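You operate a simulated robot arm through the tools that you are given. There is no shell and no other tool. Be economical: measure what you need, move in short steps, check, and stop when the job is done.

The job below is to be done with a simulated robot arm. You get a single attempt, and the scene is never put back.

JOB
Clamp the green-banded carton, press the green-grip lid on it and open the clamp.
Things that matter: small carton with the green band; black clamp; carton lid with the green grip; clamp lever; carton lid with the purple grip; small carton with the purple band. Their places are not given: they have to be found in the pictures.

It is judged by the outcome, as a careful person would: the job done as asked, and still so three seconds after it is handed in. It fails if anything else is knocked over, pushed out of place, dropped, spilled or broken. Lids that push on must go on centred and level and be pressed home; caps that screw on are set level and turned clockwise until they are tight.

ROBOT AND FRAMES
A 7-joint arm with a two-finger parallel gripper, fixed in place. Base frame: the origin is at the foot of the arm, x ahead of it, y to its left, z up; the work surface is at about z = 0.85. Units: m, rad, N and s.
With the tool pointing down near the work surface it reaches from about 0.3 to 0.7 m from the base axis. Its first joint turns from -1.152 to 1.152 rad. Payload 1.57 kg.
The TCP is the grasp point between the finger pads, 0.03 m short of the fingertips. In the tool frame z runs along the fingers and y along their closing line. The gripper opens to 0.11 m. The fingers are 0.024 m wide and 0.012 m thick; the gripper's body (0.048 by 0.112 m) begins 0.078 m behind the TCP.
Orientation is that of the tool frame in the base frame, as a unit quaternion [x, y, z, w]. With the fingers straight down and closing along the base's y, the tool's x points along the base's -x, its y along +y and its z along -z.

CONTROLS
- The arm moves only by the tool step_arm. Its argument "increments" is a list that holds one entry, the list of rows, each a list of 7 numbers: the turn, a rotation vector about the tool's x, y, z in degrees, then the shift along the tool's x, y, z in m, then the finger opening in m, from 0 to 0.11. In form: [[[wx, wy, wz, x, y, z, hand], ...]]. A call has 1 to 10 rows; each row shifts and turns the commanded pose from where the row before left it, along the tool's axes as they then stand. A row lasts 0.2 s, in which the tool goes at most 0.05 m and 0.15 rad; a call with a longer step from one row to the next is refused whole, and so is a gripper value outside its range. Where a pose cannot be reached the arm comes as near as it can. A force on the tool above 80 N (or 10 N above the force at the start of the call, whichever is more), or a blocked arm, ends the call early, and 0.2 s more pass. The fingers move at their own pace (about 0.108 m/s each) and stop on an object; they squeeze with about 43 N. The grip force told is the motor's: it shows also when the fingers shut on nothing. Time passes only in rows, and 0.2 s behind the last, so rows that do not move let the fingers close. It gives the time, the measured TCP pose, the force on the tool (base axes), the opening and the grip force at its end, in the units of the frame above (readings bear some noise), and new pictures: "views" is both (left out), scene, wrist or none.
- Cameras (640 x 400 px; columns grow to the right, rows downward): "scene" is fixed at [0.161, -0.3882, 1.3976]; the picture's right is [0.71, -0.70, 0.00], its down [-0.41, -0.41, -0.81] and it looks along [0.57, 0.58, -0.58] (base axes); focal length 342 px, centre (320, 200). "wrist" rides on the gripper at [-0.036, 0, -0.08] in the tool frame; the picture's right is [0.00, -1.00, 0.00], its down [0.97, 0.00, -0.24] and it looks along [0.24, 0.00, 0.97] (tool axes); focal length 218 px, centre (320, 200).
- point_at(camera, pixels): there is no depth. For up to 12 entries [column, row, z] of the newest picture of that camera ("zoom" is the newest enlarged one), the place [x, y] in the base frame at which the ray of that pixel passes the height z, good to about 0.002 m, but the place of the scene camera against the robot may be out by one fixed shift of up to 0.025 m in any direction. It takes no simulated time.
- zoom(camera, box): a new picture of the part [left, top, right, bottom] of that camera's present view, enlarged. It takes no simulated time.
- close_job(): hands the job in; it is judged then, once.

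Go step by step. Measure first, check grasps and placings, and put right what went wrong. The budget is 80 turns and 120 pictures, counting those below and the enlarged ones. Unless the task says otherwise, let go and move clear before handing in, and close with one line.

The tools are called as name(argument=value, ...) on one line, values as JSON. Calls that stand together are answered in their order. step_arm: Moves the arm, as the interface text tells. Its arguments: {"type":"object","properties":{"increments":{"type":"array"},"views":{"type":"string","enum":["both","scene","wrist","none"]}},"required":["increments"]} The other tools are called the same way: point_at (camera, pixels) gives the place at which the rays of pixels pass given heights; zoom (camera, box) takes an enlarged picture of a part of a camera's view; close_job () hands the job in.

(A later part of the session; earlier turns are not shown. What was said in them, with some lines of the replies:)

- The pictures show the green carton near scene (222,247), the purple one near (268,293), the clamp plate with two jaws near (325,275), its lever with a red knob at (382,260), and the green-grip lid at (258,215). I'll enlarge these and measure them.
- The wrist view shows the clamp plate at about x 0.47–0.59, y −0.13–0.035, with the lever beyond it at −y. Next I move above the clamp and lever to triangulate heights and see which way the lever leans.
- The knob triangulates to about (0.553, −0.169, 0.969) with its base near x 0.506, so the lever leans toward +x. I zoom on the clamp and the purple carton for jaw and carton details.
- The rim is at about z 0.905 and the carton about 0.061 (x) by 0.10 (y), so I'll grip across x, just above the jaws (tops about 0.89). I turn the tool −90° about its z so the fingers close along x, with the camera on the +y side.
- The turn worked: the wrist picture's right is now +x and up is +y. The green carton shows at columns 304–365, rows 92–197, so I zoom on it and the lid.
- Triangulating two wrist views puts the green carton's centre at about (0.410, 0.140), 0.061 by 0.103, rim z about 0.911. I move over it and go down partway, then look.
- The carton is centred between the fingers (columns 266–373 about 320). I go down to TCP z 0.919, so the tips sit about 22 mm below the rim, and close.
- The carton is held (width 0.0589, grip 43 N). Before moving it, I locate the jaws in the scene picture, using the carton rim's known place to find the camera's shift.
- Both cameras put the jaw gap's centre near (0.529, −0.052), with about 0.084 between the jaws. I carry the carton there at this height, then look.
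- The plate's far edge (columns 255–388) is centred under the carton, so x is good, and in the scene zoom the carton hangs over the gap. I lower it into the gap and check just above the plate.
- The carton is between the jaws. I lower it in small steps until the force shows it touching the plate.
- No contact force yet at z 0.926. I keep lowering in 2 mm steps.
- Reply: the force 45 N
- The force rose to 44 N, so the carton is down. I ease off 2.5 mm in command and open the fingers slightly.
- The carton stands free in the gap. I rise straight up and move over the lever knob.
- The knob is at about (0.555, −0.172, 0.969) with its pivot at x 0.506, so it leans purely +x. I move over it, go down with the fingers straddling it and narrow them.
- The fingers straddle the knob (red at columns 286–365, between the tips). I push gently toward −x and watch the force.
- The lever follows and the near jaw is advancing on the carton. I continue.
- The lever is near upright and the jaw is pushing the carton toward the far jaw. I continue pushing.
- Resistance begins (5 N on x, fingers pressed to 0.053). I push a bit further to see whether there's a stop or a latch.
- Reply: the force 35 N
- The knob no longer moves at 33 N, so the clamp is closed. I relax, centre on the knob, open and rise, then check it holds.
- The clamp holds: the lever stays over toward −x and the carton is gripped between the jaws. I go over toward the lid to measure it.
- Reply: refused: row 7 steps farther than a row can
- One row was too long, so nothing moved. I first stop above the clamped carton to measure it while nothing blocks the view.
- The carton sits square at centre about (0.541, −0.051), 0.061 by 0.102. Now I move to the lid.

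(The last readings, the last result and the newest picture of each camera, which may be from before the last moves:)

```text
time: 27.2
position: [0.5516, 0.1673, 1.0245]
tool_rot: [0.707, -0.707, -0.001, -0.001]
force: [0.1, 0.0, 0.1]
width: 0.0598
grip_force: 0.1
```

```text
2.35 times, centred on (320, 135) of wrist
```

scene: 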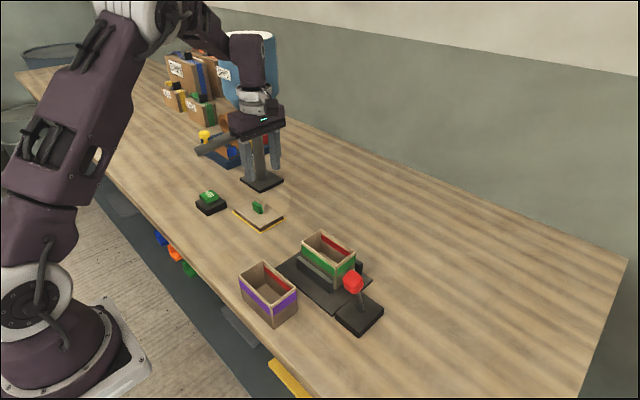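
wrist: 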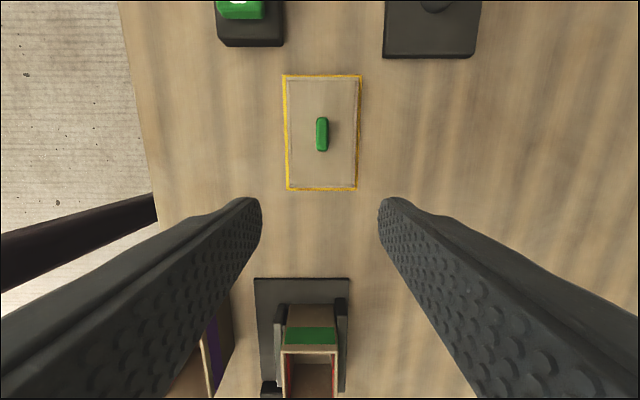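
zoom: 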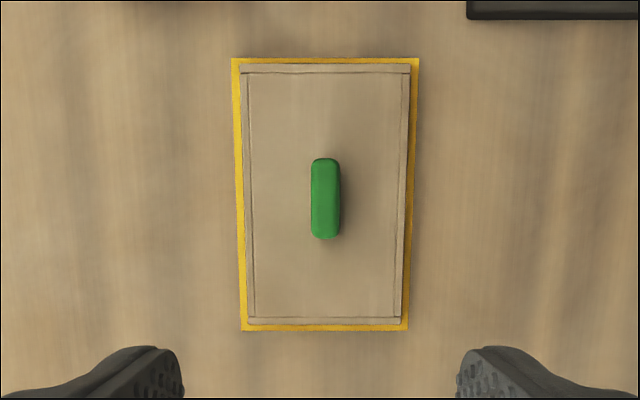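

The lid is square to the base axes, its green grip at columns 316.5–329 centred on the lid. I move over it and go down partway to check.

step_arm(increments=[[[0, 0, 0, -0.0463, -0.0023, 0, 0.06], [0, 0, 0, 0, 0, 0.04, 0.05], [0, 0, 0, 0, 0, 0.03, 0.05], [0, 0, 0, 0, 0, 0, 0.05], [0, 0, 0, 0, 0, 0, 0.05]]])

zoom(camera="wrist", box=[240, 100, 400, 300])

```text
time: 28.4
position: [0.5511, 0.2139, 0.9562]
tool_rot: [0.708, -0.707, 0.0, 0.0]
force: [-0.2, -0.4, -1.4]
width: 0.0497
grip_force: 0.1
```

scene: 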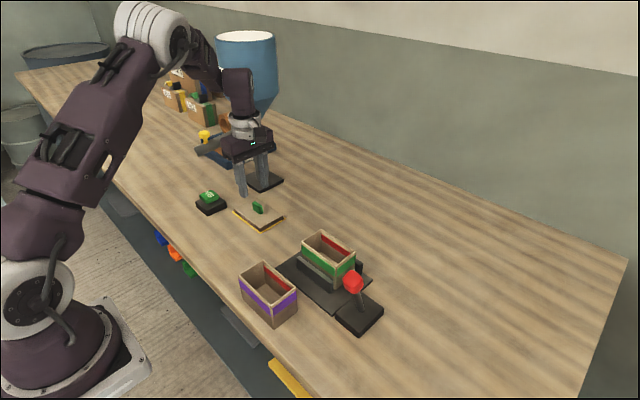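
wrist: 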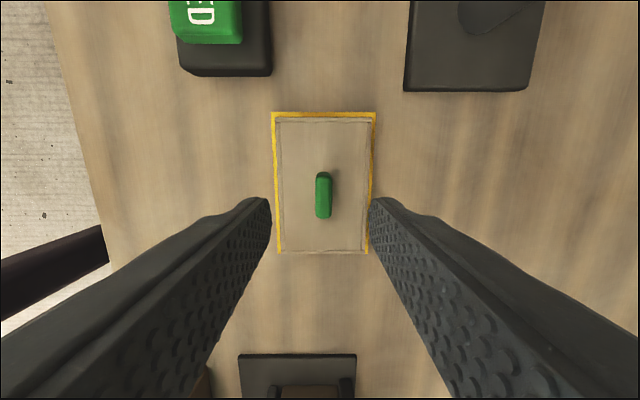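

```text
2.00 times, centred on (320, 200) of wrist
```

zoom: 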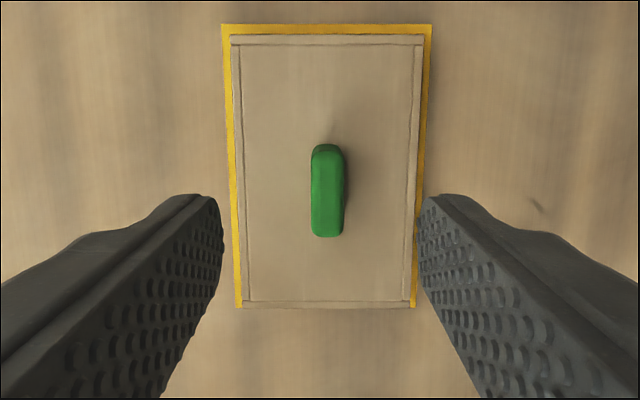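

The grip sits 2.8 mm to +x and 2.4 mm to +y of the TCP. I correct that and descend carefully to TCP about 0.897, watching the force.

step_arm(increments=[[[0, 0, 0, -0.0024, -0.0028, 0.02, 0.045], [0, 0, 0, 0, 0, 0.025, 0.04], [0, 0, 0, 0, 0, 0.007, 0.04], [0, 0, 0, 0, 0, 0.006, 0.04], [0, 0, 0, 0, 0, 0, 0.04]]], views="wrist")

zoom(camera="scene", box=[210, 160, 310, 250])

```text
time: 29.6
position: [0.5527, 0.2156, 0.8963]
tool_rot: [0.707, -0.707, 0.0, 0.0]
force: [0.8, -0.2, -0.2]
width: 0.0401
grip_force: 0.1
```

wrist: 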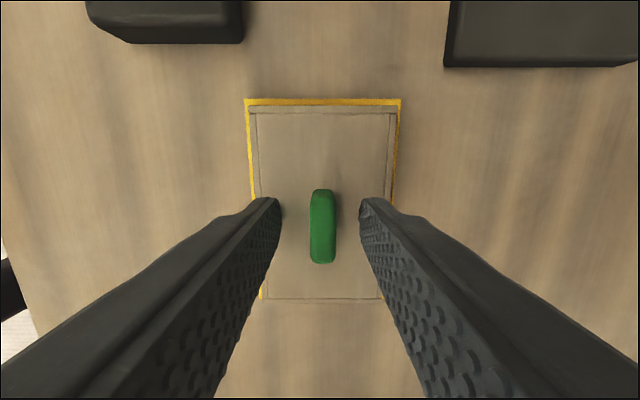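

```text
4.44 times, centred on (260, 205) of scene
```

zoom: 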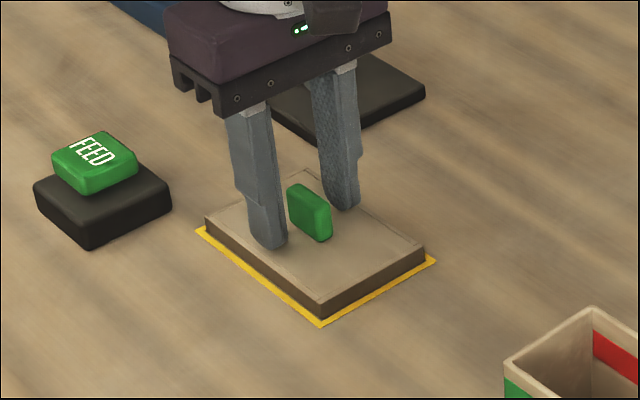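

The tips are just above the lid top, straddling the green grip. I close on it.

step_arm(increments=[[[0, 0, 0, 0, -0.001, 0, 0.03], [0, 0, 0, 0, 0, 0, 0.015], [0, 0, 0, 0, 0, 0, 0.005], [0, 0, 0, 0, 0, 0, 0.005]]], views="wrist")

```text
time: 30.6
position: [0.553, 0.2139, 0.8971]
tool_rot: [0.707, -0.707, 0.0, 0.0]
force: [0.3, 1.1, 1.0]
width: 0.011
grip_force: 28.1
```

wrist: 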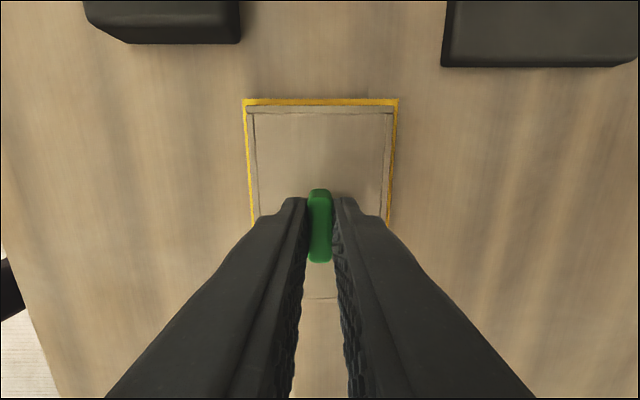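

The grip is held at width 0.011. I command full closing for a firm hold and lift.

step_arm(increments=[[[0, 0, 0, 0, 0, 0, 0], [0, 0, 0, 0, 0, -0.01, 0], [0, 0, 0, 0, 0, -0.03, 0], [0, 0, 0, 0, 0, -0.045, 0], [0, 0, 0, 0, 0, -0.045, 0], [0, 0, 0, 0, 0, 0, 0], [0, 0, 0, 0, 0, 0, 0]]])

zoom(camera="scene", box=[200, 100, 320, 240])

zoom(camera="wrist", box=[220, 80, 420, 320])

```text
time: 32.2
position: [0.5537, 0.2148, 1.0323]
tool_rot: [-0.706, 0.708, 0.0, 0.0]
force: [1.0, 0.7, 0.7]
width: 0.0108
grip_force: 28.8
```

scene: 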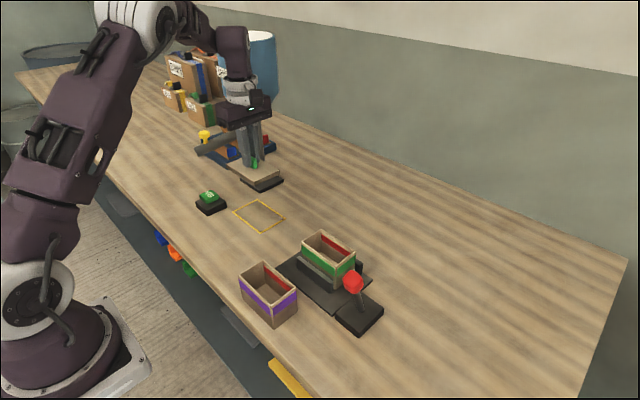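
wrist: 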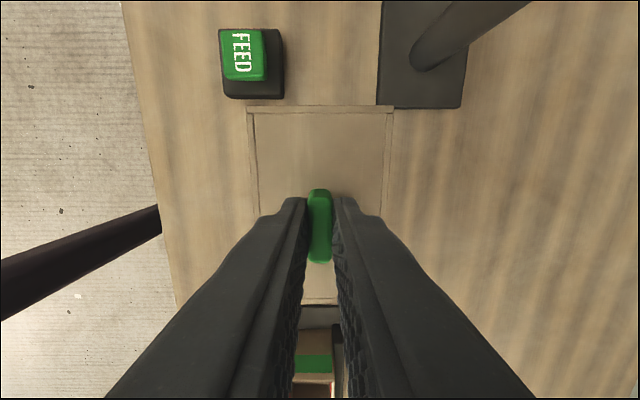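

```text
2.86 times, centred on (260, 170) of scene
```

zoom: 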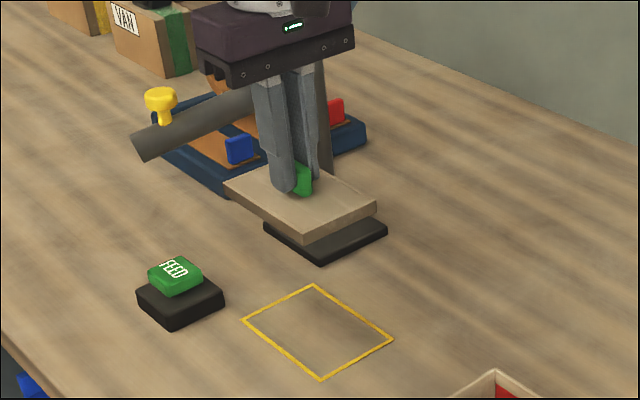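

```text
1.67 times, centred on (320, 200) of wrist
```

zoom: 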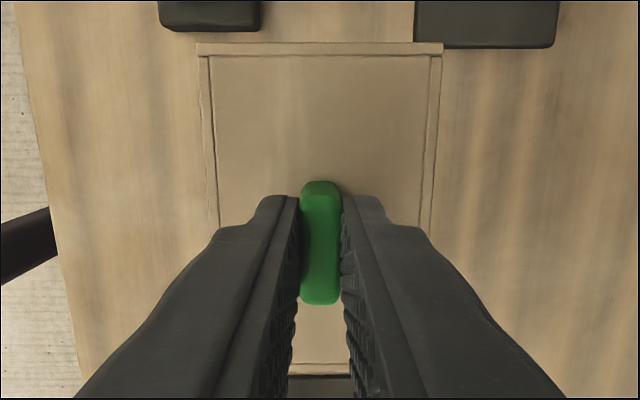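

The lid is held level and centred (edges symmetric about column 320). I move to a pose beside the clamp where the carton shows between the fingers, to check the x alignment.

step_arm(increments=[[[0, 0, 0, 0.033, 0.0031, -0.015, 0], [0, 0, 0, 0.034, 0.0031, -0.015, 0], [0, 0, 0, 0.034, 0.0031, -0.015, 0], [0, 0, 0, 0.034, 0.0031, 0, 0], [0, 0, 0, 0, 0, 0, 0], [0, 0, 0, 0, 0, 0, 0]]], views="wrist")

zoom(camera="wrist", box=[240, 250, 400, 400])

step_arm(increments=[[[0, 0, 0, 0, 0, 0, 0]]], views="none")

```text
time: 33.6
position: [0.5443, 0.0792, 1.074]
tool_rot: [0.709, -0.706, 0.0, 0.0]
force: [0.2, 0.0, 0.0]
width: 0.0107
grip_force: 28.4
```

wrist: 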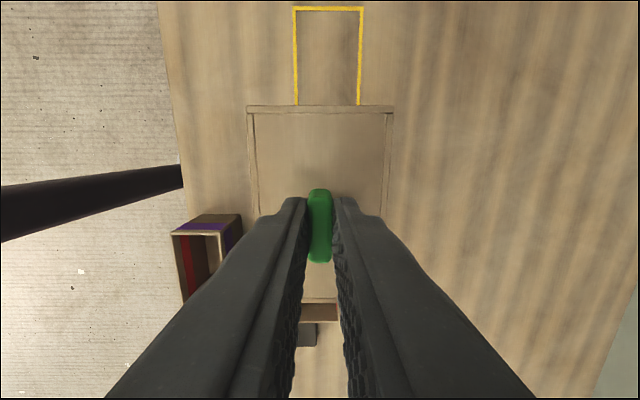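

```text
2.67 times, centred on (320, 325) of wrist
```

zoom: 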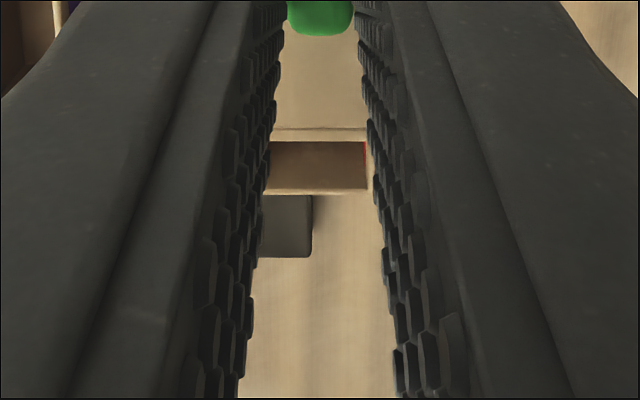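

```text
time: 34.0
position: [0.5446, 0.0813, 1.075]
tool_rot: [0.708, -0.706, 0.001, 0.0]
force: [-0.2, 0.1, -0.1]
width: 0.0107
grip_force: 28.6
```

The carton's far right rim corner at (338.8, 322) suggests a carton centre x of about 0.538, against 0.541 from before. I hover just above the carton at x 0.540 and compare lid and carton edges in the scene zoom.

step_arm(increments=[[[0, 0, 0, 0.044, 0.0015, 0, 0], [0, 0, 0, 0.044, 0.0015, 0, 0], [0, 0, 0, 0.0438, 0.0015, 0, 0], [0, 0, 0, 0, 0, 0.04, 0], [0, 0, 0, 0, 0, 0.03, 0], [0, 0, 0, 0, 0, 0.0145, 0], [0, 0, 0, 0, 0, 0, 0], [0, 0, 0, 0, 0, 0, 0]]], views="both")

zoom(camera="scene", box=[290, 210, 380, 300])

step_arm(increments=[[[0, 0, 0, 0, 0, 0, 0]]], views="none")

```text
time: 35.8
position: [0.5374, -0.0525, 0.9904]
tool_rot: [-0.707, 0.707, 0.0, 0.0]
force: [0.5, -0.5, -0.3]
width: 0.0107
grip_force: 28.6
```

scene: 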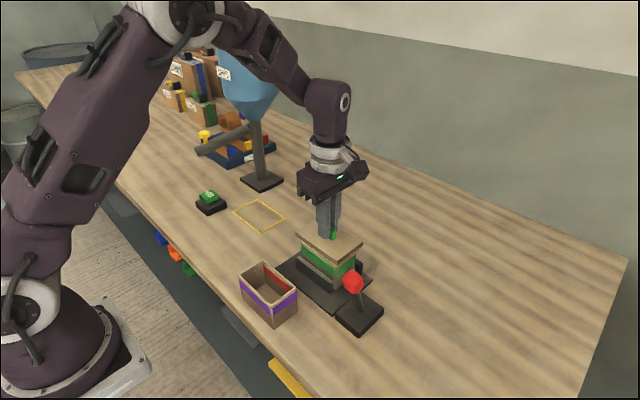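
wrist: 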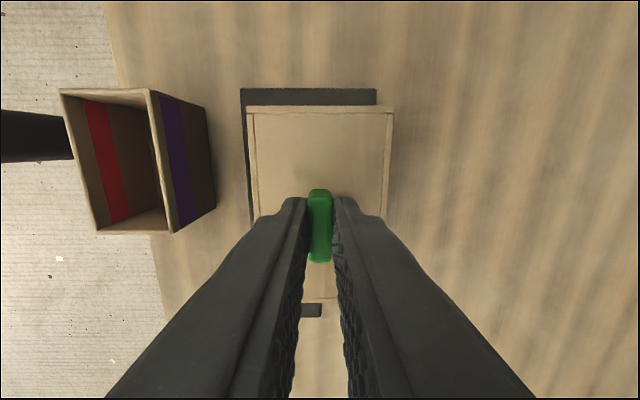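

```text
4.44 times, centred on (335, 255) of scene
```

zoom: 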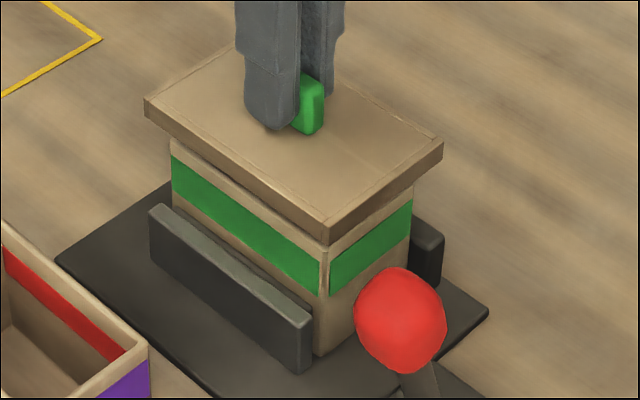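

```text
time: 36.2
position: [0.5378, -0.051, 0.991]
tool_rot: [0.707, -0.707, 0.0, 0.0]
force: [-0.1, 0.3, -1.0]
width: 0.0107
grip_force: 28.3
```

Referenced to the clamp plate, the wrist view says the lid must go about +3 mm in x, with y right. I cross-check with the corners in the scene zoom.

point_at(camera="zoom", pixels=[[146, 112, 0.944], [328, 243, 0.944], [442, 156, 0.944], [144, 97, 0.958], [330, 226, 0.958], [443, 139, 0.958], [172, 155, 0.905], [322, 293, 0.88], [322, 260, 0.9], [412, 200, 0.905], [320, 356, 0.858]])

zoom(camera="scene", box=[308, 220, 368, 280])

```text
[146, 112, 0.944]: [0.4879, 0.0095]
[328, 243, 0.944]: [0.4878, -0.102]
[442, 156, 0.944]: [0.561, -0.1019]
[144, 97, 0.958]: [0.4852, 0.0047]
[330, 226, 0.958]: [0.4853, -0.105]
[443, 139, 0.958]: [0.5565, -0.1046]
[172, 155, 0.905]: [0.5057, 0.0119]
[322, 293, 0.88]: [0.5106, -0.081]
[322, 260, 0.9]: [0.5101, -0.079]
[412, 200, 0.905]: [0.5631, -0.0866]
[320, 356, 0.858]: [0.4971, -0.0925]
```

```text
6.67 times, centred on (338, 250) of scene
```

zoom: 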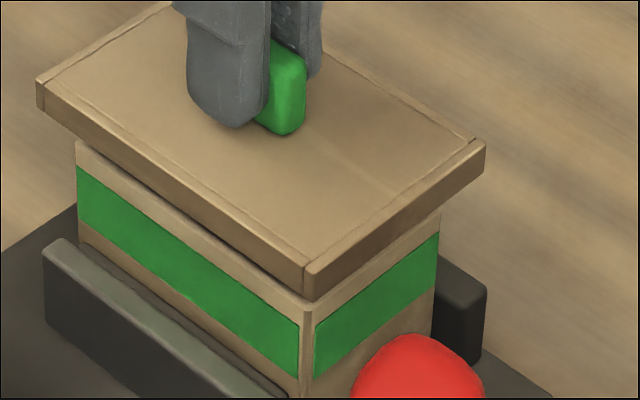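

point_at(camera="scene", pixels=[[301.75, 242, 0.919], [337, 266.75, 0.919], [355.75, 252.5, 0.919], [310.1, 233.1, 0.944]])

point_at(camera="zoom", pixels=[[39, 107, 0.944], [312, 299, 0.944], [483, 175, 0.944], [305, 308, 0.919], [77, 143, 0.919], [440, 210, 0.919]])

```text
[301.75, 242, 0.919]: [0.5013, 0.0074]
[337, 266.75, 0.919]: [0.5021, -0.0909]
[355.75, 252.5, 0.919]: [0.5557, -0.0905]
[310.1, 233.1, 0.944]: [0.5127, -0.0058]
```

```text
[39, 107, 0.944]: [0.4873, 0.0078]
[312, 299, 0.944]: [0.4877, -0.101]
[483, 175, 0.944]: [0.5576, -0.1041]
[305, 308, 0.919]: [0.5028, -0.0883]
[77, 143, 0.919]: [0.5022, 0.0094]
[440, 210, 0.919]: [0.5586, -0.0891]
```

The scene estimate mixes height errors in, so the plate-referenced wrist measure is better; I shift +2.5 mm in x, lower to just above contact and re-check both views.

step_arm(increments=[[[0, 0, 0, 0, -0.0025, 0.008, 0], [0, 0, 0, 0, 0, 0.006, 0], [0, 0, 0, 0, 0, 0, 0], [0, 0, 0, 0, 0, 0, 0]]], views="none")

zoom(camera="scene", box=[300, 220, 370, 290])

zoom(camera="wrist", box=[220, 60, 420, 220])

```text
time: 37.2
position: [0.539, -0.052, 0.9768]
tool_rot: [-0.707, 0.707, 0.0, 0.0]
force: [0.2, -0.1, 0.2]
width: 0.0111
grip_force: 28.4
```

```text
5.71 times, centred on (335, 255) of scene
```

zoom: 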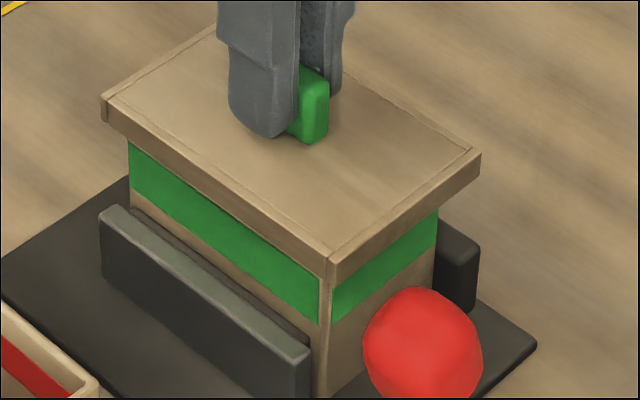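

```text
2.50 times, centred on (320, 140) of wrist
```

zoom: 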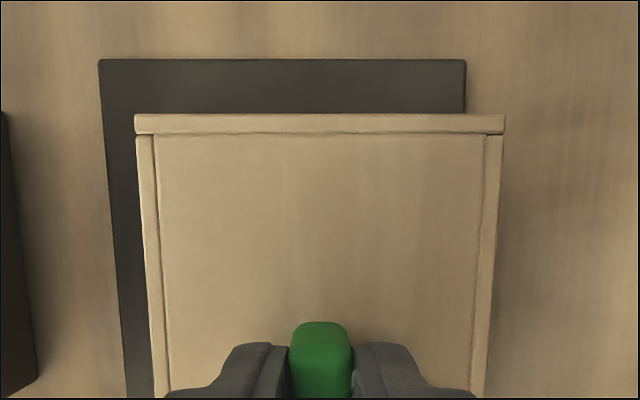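

In the wrist view x now agrees within 1 mm. The scene overhangs (28 px left, 43 px right) and the earlier held-carton offset say the lid is about 2 mm too far −y, so I shift +y 2.2 mm and look again.

step_arm(increments=[[[0, 0, 0, -0.0022, 0, 0, 0], [0, 0, 0, 0, 0, 0.003, 0], [0, 0, 0, 0, 0, 0, 0], [0, 0, 0, 0, 0, 0, 0]]], views="none")

zoom(camera="scene", box=[300, 220, 370, 290])

```text
time: 38.2
position: [0.5401, -0.0492, 0.9726]
tool_rot: [0.707, -0.707, 0.0, 0.0]
force: [-0.3, 0.1, -0.1]
width: 0.0106
grip_force: 28.1
```

```text
5.71 times, centred on (335, 255) of scene
```

zoom: 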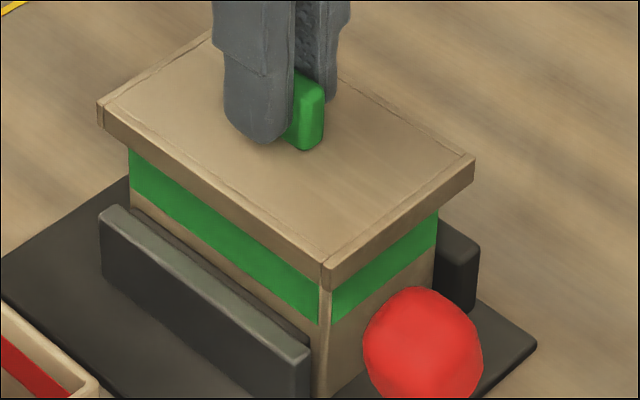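

The overhangs are now 32 and 37 px and the front corners line up (323 against 322). I lower gently to contact.

step_arm(increments=[[[0, 0, 0, 0, 0, 0.002, 0], [0, 0, 0, 0, 0, 0.002, 0], [0, 0, 0, 0, 0, 0.002, 0], [0, 0, 0, 0, 0, 0, 0]]], views="none")

zoom(camera="scene", box=[300, 220, 370, 290])

```text
time: 39.2
position: [0.5396, -0.0488, 0.9658]
tool_rot: [0.708, -0.707, 0.0, 0.0]
force: [-0.1, -0.5, -0.2]
width: 0.0107
grip_force: 28.4
```

```text
5.71 times, centred on (335, 255) of scene
```

zoom: 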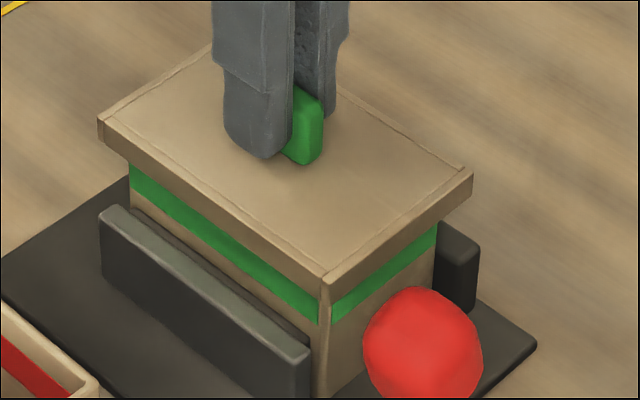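

No contact yet at z 0.966. I continue down in 2 mm steps.

step_arm(increments=[[[0, 0, 0, 0, 0, 0.002, 0], [0, 0, 0, 0, 0, 0.002, 0], [0, 0, 0, 0, 0, 0.001, 0], [0, 0, 0, 0, 0, 0, 0]]], views="none")

zoom(camera="scene", box=[300, 220, 370, 290])

```text
time: 40.2
position: [0.5413, -0.05, 0.962]
tool_rot: [-0.707, 0.707, 0.0, -0.001]
force: [-8.7, -6.3, 32.3]
width: 0.0108
grip_force: 28.6
```

```text
5.71 times, centred on (335, 255) of scene
```

zoom: 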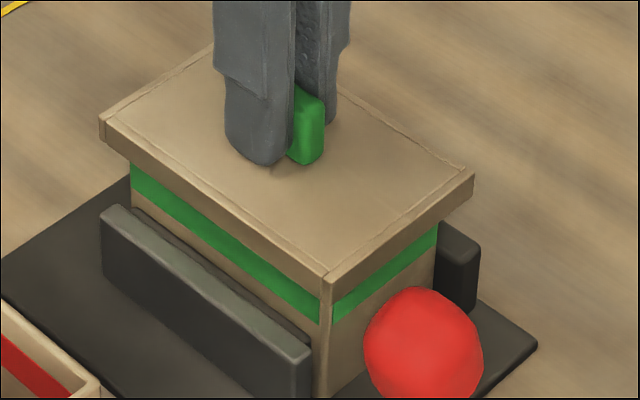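

Contact came at z about 0.963 with 32 N, which is about rim height. I press a bit more to see whether the lid starts to go on.

step_arm(increments=[[[0, 0, 0, 0, 0, 0.0015, 0], [0, 0, 0, 0, 0, 0.0015, 0], [0, 0, 0, 0, 0, 0, 0]]], views="none")

zoom(camera="scene", box=[300, 220, 370, 290])

```text
time: 41.0
position: [0.5412, -0.0488, 0.9593]
tool_rot: [0.707, -0.707, 0.001, -0.001]
force: [-8.1, -0.7, 46.6]
width: 0.0106
grip_force: 28.9
```

```text
5.71 times, centred on (335, 255) of scene
```

zoom: 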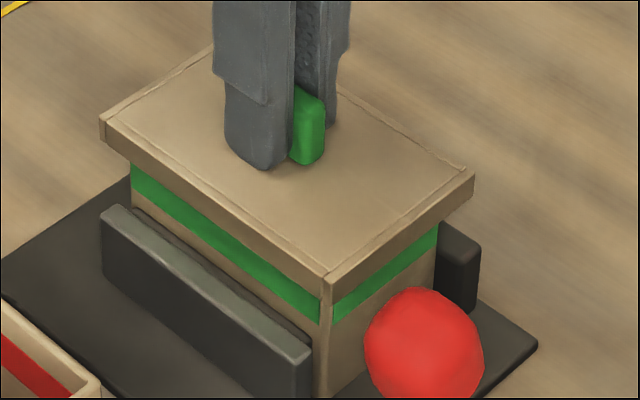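

The fingers slid slightly down the grip while the lid stayed, so they're now nearly bearing on its top. I press a little further.

step_arm(increments=[[[0, 0, 0, 0, 0, 0.0015, 0], [0, 0, 0, 0, 0, 0.0015, 0], [0, 0, 0, 0, 0, 0, 0]]], views="wrist")

zoom(camera="scene", box=[300, 220, 370, 290])

```text
time: 41.6
position: [0.5404, -0.049, 0.9592]
tool_rot: [0.708, -0.706, 0.002, 0.0]
force: [-13.7, 1.0, 28.7]
width: 0.0107
grip_force: 28.6
stopped in row 2: the force on the tool passed its limit (the readings are from after the stop); the commanded pose is now the measured one
```

wrist: 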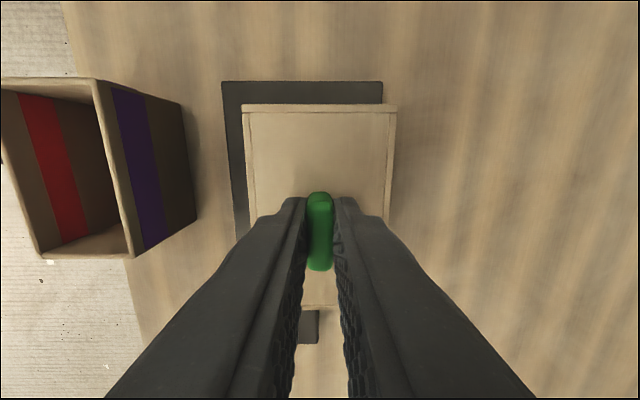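

```text
5.71 times, centred on (335, 255) of scene
```

zoom: 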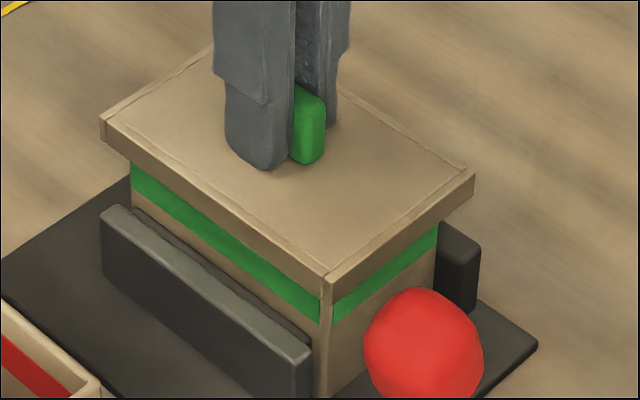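

The force passed the limit, so the lid is either jammed on the rim or already well on. I zoom tighter to see where its lower edge is relative to the rim.

zoom(camera="scene", box=[296, 234, 346, 284])

zoom(camera="scene", box=[325, 234, 375, 284])

```text
8.00 times, centred on (321, 259) of scene
```

zoom: 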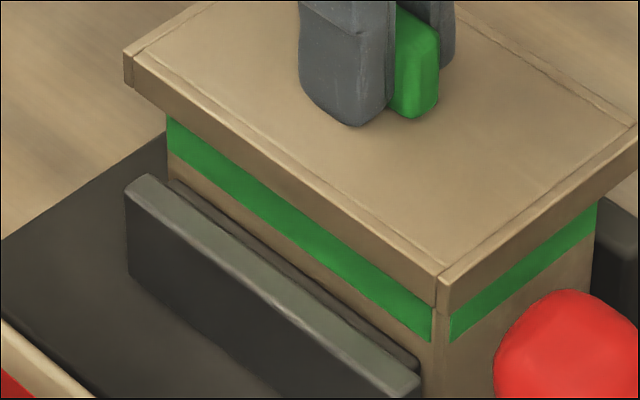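

```text
8.00 times, centred on (350, 259) of scene
```

zoom: 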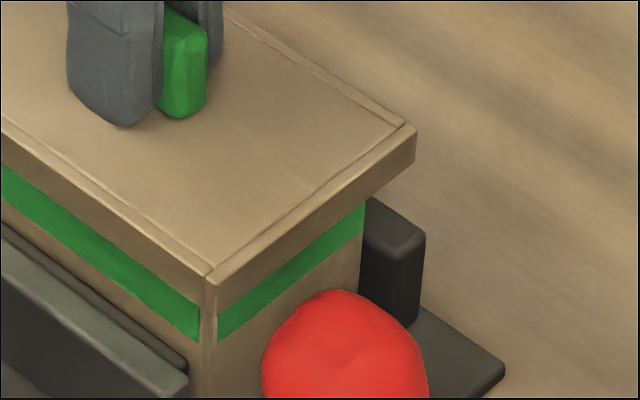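

Calibrating by the lid's known descent, its lower edge is now 10–13 mm below the rim all round and its edges run parallel to the band, so it is over the carton and seems home. I let go, rise, close the fingers and press on the grip's top to confirm.

step_arm(increments=[[[0, 0, 0, 0, 0, -0.001, 0], [0, 0, 0, 0, 0, 0, 0.03], [0, 0, 0, 0, 0, 0, 0.035], [0, 0, 0, 0, 0, -0.03, 0.035], [0, 0, 0, 0, 0, -0.03, 0.035], [0, 0, 0, 0, 0, 0, 0.035]]])

zoom(camera="scene", box=[300, 220, 370, 290])

zoom(camera="wrist", box=[240, 80, 400, 260])

```text
time: 43.0
position: [0.5409, -0.0494, 1.0183]
tool_rot: [0.708, -0.706, 0.002, -0.001]
force: [-0.2, 0.8, -0.6]
width: 0.0349
grip_force: 0.0
```

scene: 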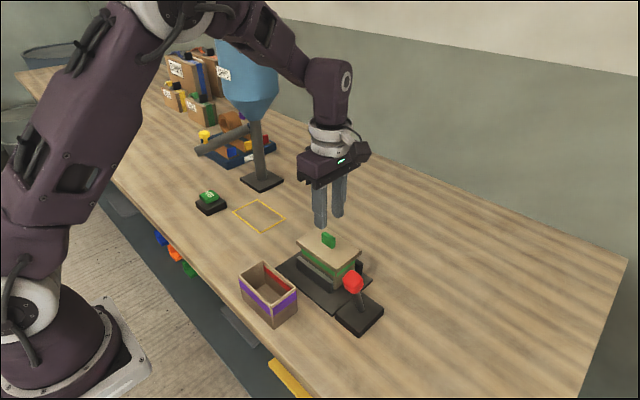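
wrist: 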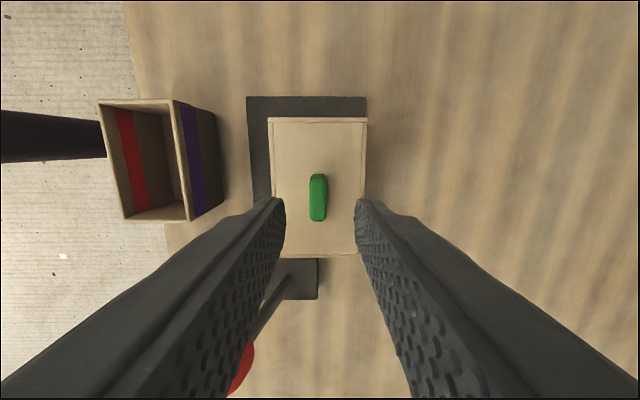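

```text
5.71 times, centred on (335, 255) of scene
```

zoom: 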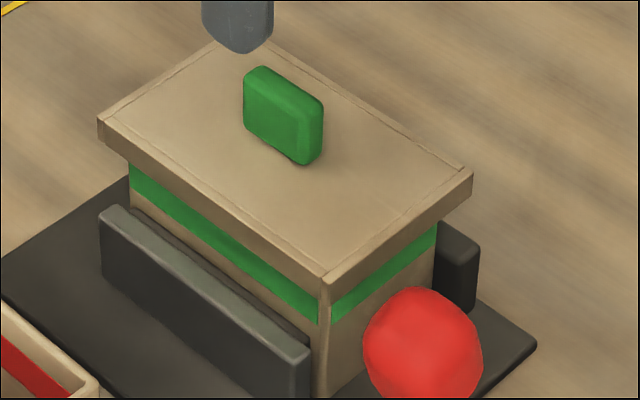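

```text
2.22 times, centred on (320, 170) of wrist
```

zoom: 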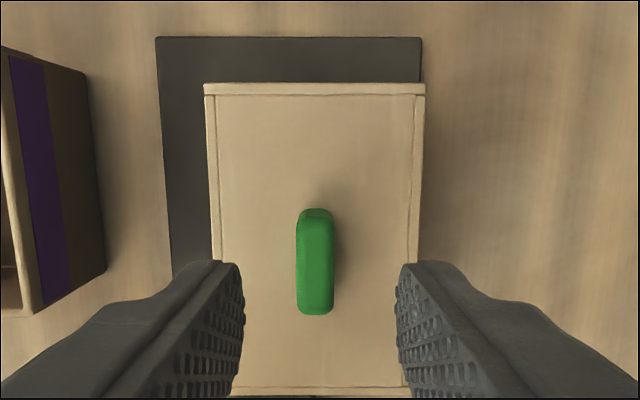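

The lid sits square (overhangs 32 and 35 px). I close the fingers and press down on the middle of the grip.

step_arm(increments=[[[0, 0, 0, 0.0008, 0.0012, 0, 0], [0, 0, 0, 0, 0, 0, 0], [0, 0, 0, 0, 0, 0.02, 0], [0, 0, 0, 0, 0, 0.01, 0], [0, 0, 0, 0, 0, 0.003, 0], [0, 0, 0, 0, 0, 0.003, 0], [0, 0, 0, 0, 0, 0, 0]]], views="none")

zoom(camera="scene", box=[300, 220, 370, 290])

```text
time: 44.6
position: [0.5418, -0.0506, 0.9847]
tool_rot: [0.707, -0.707, 0.005, -0.002]
force: [-10.1, 2.2, 51.1]
width: 0.0
grip_force: 21.2
```

```text
5.71 times, centred on (335, 255) of scene
```

zoom: 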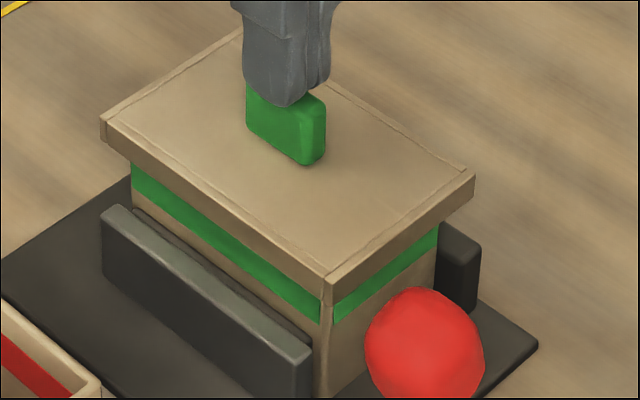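

It's pressing on the grip with 51 N at z 0.985. I push in small steps up to the force limit.

step_arm(increments=[[[0, 0, 0, 0, 0, 0.0008, 0], [0, 0, 0, 0, 0, 0.0008, 0], [0, 0, 0, 0, 0, 0.0008, 0], [0, 0, 0, 0, 0, 0.0008, 0], [0, 0, 0, 0, 0, 0.0008, 0], [0, 0, 0, 0, 0, 0.0008, 0], [0, 0, 0, 0, 0, 0, 0]]], views="none")

zoom(camera="scene", box=[300, 220, 370, 290])

```text
time: 45.4
position: [0.5422, -0.0499, 0.9844]
tool_rot: [-0.707, 0.707, -0.006, 0.002]
force: [-11.6, 2.7, 25.9]
width: 0.0
grip_force: 20.8
stopped in row 4: the force on the tool passed its limit (the readings are from after the stop); the commanded pose is now the measured one
```

```text
5.71 times, centred on (335, 255) of scene
```

zoom: 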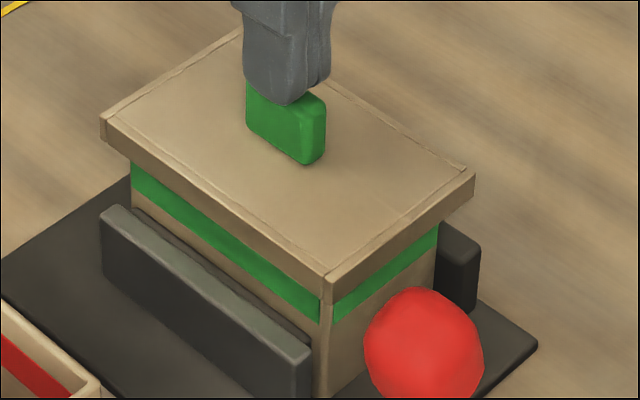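

The lid doesn't move at 80 N, and its roughly 12 mm side is about 11 mm below the rim all round, so it is home. Now I rise and go to the lever knob to open the clamp.

step_arm(increments=[[[0, 0, 0, 0, 0, -0.03, 0], [0, 0, 0, 0, 0, -0.04, 0.05], [0, 0, 0, 0.0403, 0.023, 0, 0.08], [0, 0, 0, 0.0403, 0.023, 0, 0.1], [0, 0, 0, 0.0403, 0.023, 0, 0.1], [0, 0, 0, 0, 0, 0, 0.1], [0, 0, 0, 0, 0, 0, 0.1]]])

```text
time: 47.0
position: [0.4738, -0.1671, 1.0516]
tool_rot: [0.707, -0.707, 0.005, -0.002]
force: [0.0, 0.4, 0.9]
width: 0.1
grip_force: 0.0
```

scene: 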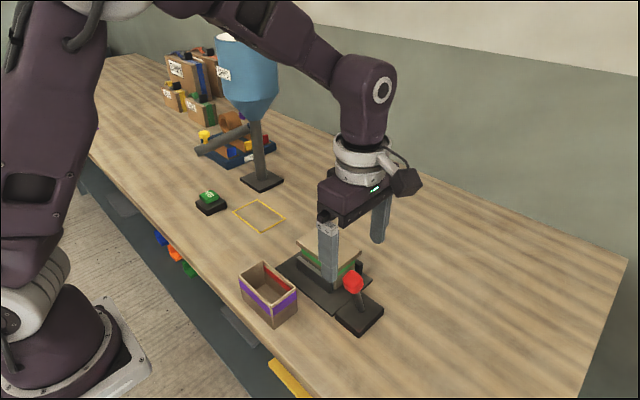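
wrist: 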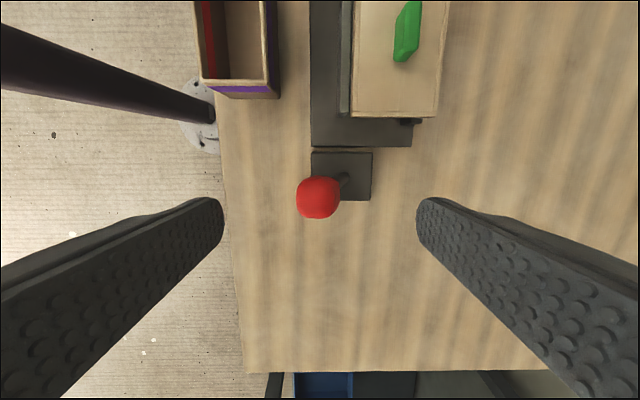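

The knob at (318,197) is under the TCP. I lower with the fingers astride it, narrow them, then push toward +x.

step_arm(increments=[[[0, 0, 0, 0.003, 0.001, 0, 0.1], [0, 0, 0, 0, 0, 0.04, 0.1], [0, 0, 0, 0, 0, 0.033, 0.1], [0, 0, 0, 0, 0, 0, 0.07], [0, 0, 0, 0, 0, 0, 0.048], [0, 0, 0, 0, 0, 0, 0.048]]], views="wrist")

step_arm(increments=[[[0, 0, 0, 0, -0.008, 0, 0.048], [0, 0, 0, 0, -0.008, -0.001, 0.048], [0, 0, 0, 0, -0.008, -0.001, 0.048], [0, 0, 0, 0, -0.008, 0, 0.048], [0, 0, 0, 0, 0, 0, 0.048]]])

```text
time: 48.4
position: [0.4758, -0.1718, 0.9807]
tool_rot: [-0.707, 0.707, -0.006, 0.002]
force: [0.3, 0.3, 0.2]
width: 0.0479
grip_force: 0.0
```

wrist: 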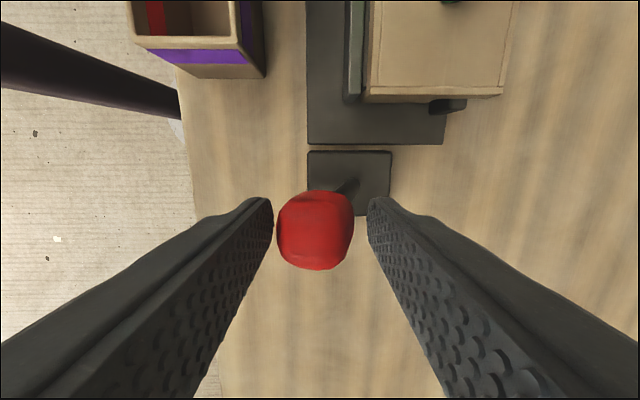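

```text
time: 49.6
position: [0.5046, -0.174, 0.9841]
tool_rot: [0.708, -0.706, 0.005, -0.002]
force: [-0.9, 0.4, 0.0]
width: 0.0483
grip_force: 0.6
```

scene: 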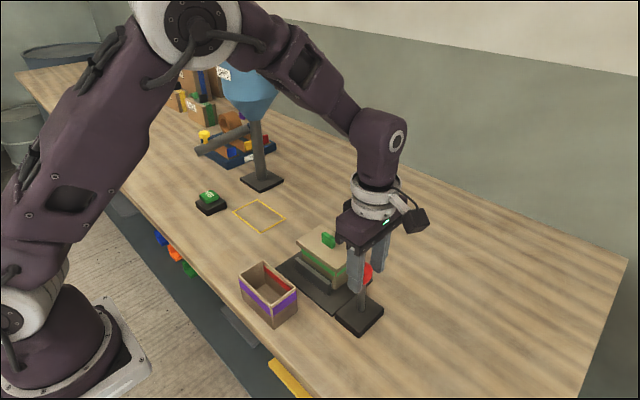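
wrist: 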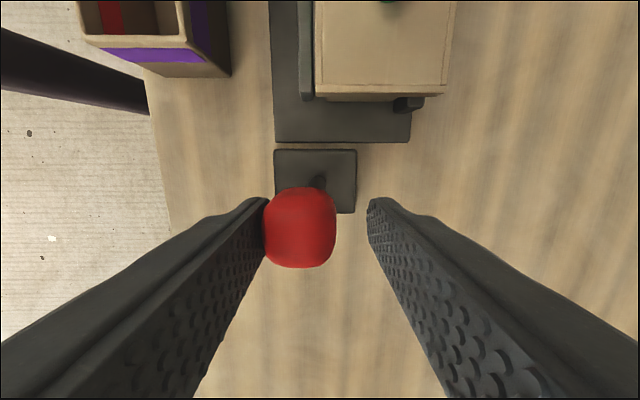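

The lever moves back. I keep pushing toward its starting lean (knob x about 0.555).

step_arm(increments=[[[0, 0, 0, 0, -0.008, 0, 0.048], [0, 0, 0, 0, -0.008, 0, 0.048], [0, 0, 0, 0, -0.008, 0.001, 0.048], [0, 0, 0, 0, -0.008, 0.001, 0.048], [0, 0, 0, 0, -0.008, 0.001, 0.048], [0, 0, 0, 0, -0.008, 0.001, 0.048], [0, 0, 0, 0, -0.006, 0.001, 0.048], [0, 0, 0, 0, 0, 0, 0.048]]])

```text
time: 51.4
position: [0.5587, -0.1744, 0.978]
tool_rot: [0.707, -0.707, 0.006, -0.002]
force: [-5.9, -0.8, 3.0]
width: 0.053
grip_force: 2.9
```

scene: 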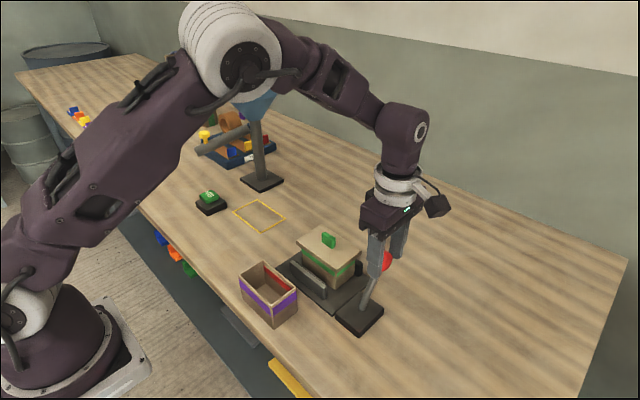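
wrist: 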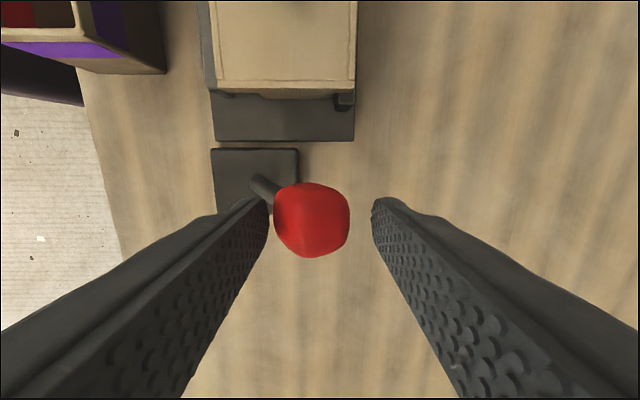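

The lever meets the same stop feel (5.9 N, fingers to 0.053) and the near jaw is back from the carton. I give a last small push, then open, rise and check.

step_arm(increments=[[[0, 0, 0, 0, -0.005, 0, 0.046], [0, 0, 0, 0, 0, 0, 0.046], [0, 0, 0, 0, 0.008, 0, 0.07], [0, 0, 0, 0, 0.003, 0, 0.09], [0, 0, 0, 0, 0, 0, 0.09], [0, 0, 0, 0, 0, -0.045, 0.09], [0, 0, 0, 0, 0, -0.045, 0.09], [0, 0, 0, 0, 0.03, -0.03, 0.09], [0, 0, 0, 0, 0, -0.03, 0.09], [0, 0, 0, 0, 0, 0, 0.09]]])

zoom(camera="scene", box=[280, 210, 400, 340])

zoom(camera="wrist", box=[200, 0, 440, 240])

```text
time: 53.6
position: [0.5215, -0.1722, 1.131]
tool_rot: [0.707, -0.707, 0.007, -0.002]
force: [-0.2, -0.1, -0.7]
width: 0.0902
grip_force: 0.0
```

scene: 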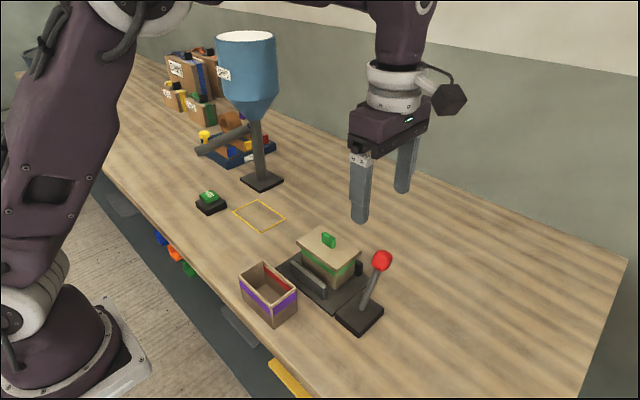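
wrist: 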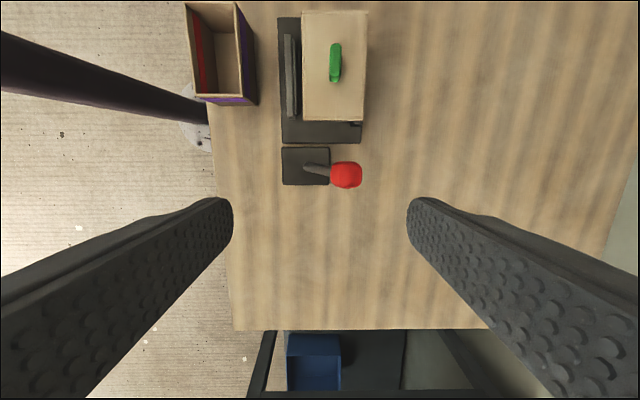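

```text
3.08 times, centred on (340, 275) of scene
```

zoom: 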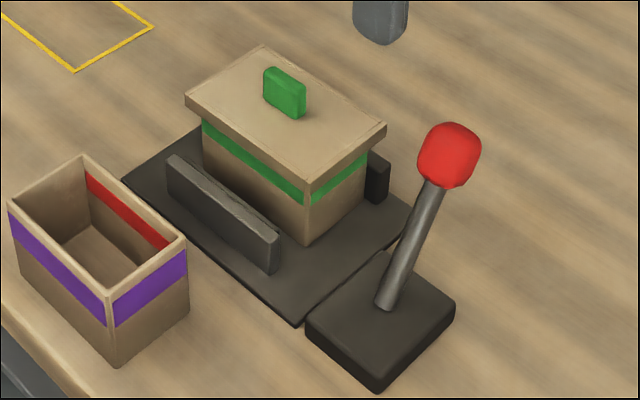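

```text
1.67 times, centred on (320, 120) of wrist
```

zoom: 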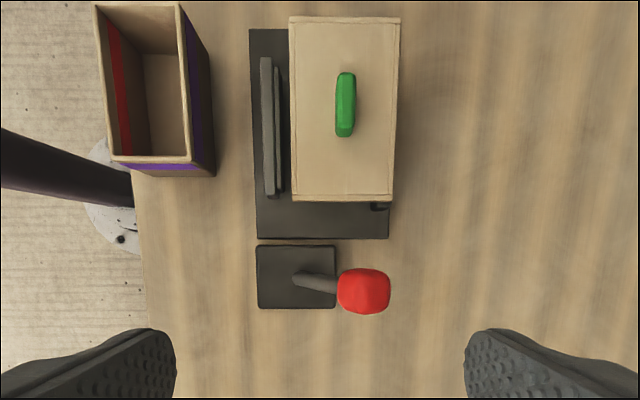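

The pictures show the lever back at its starting lean, the jaw clear of the carton, and the lid level and square with its lower edge well below the rim. The purple carton hasn't moved and the arm is clear, so I hand the job in.

close_job()

```text
The job is handed in.
```

The green-banded carton was clamped, the green-grip lid pressed on level until it stopped moving at the 80 N limit, and the clamp opened again; I judged the lid fully home from pictures and readings, not a direct gap measurement.
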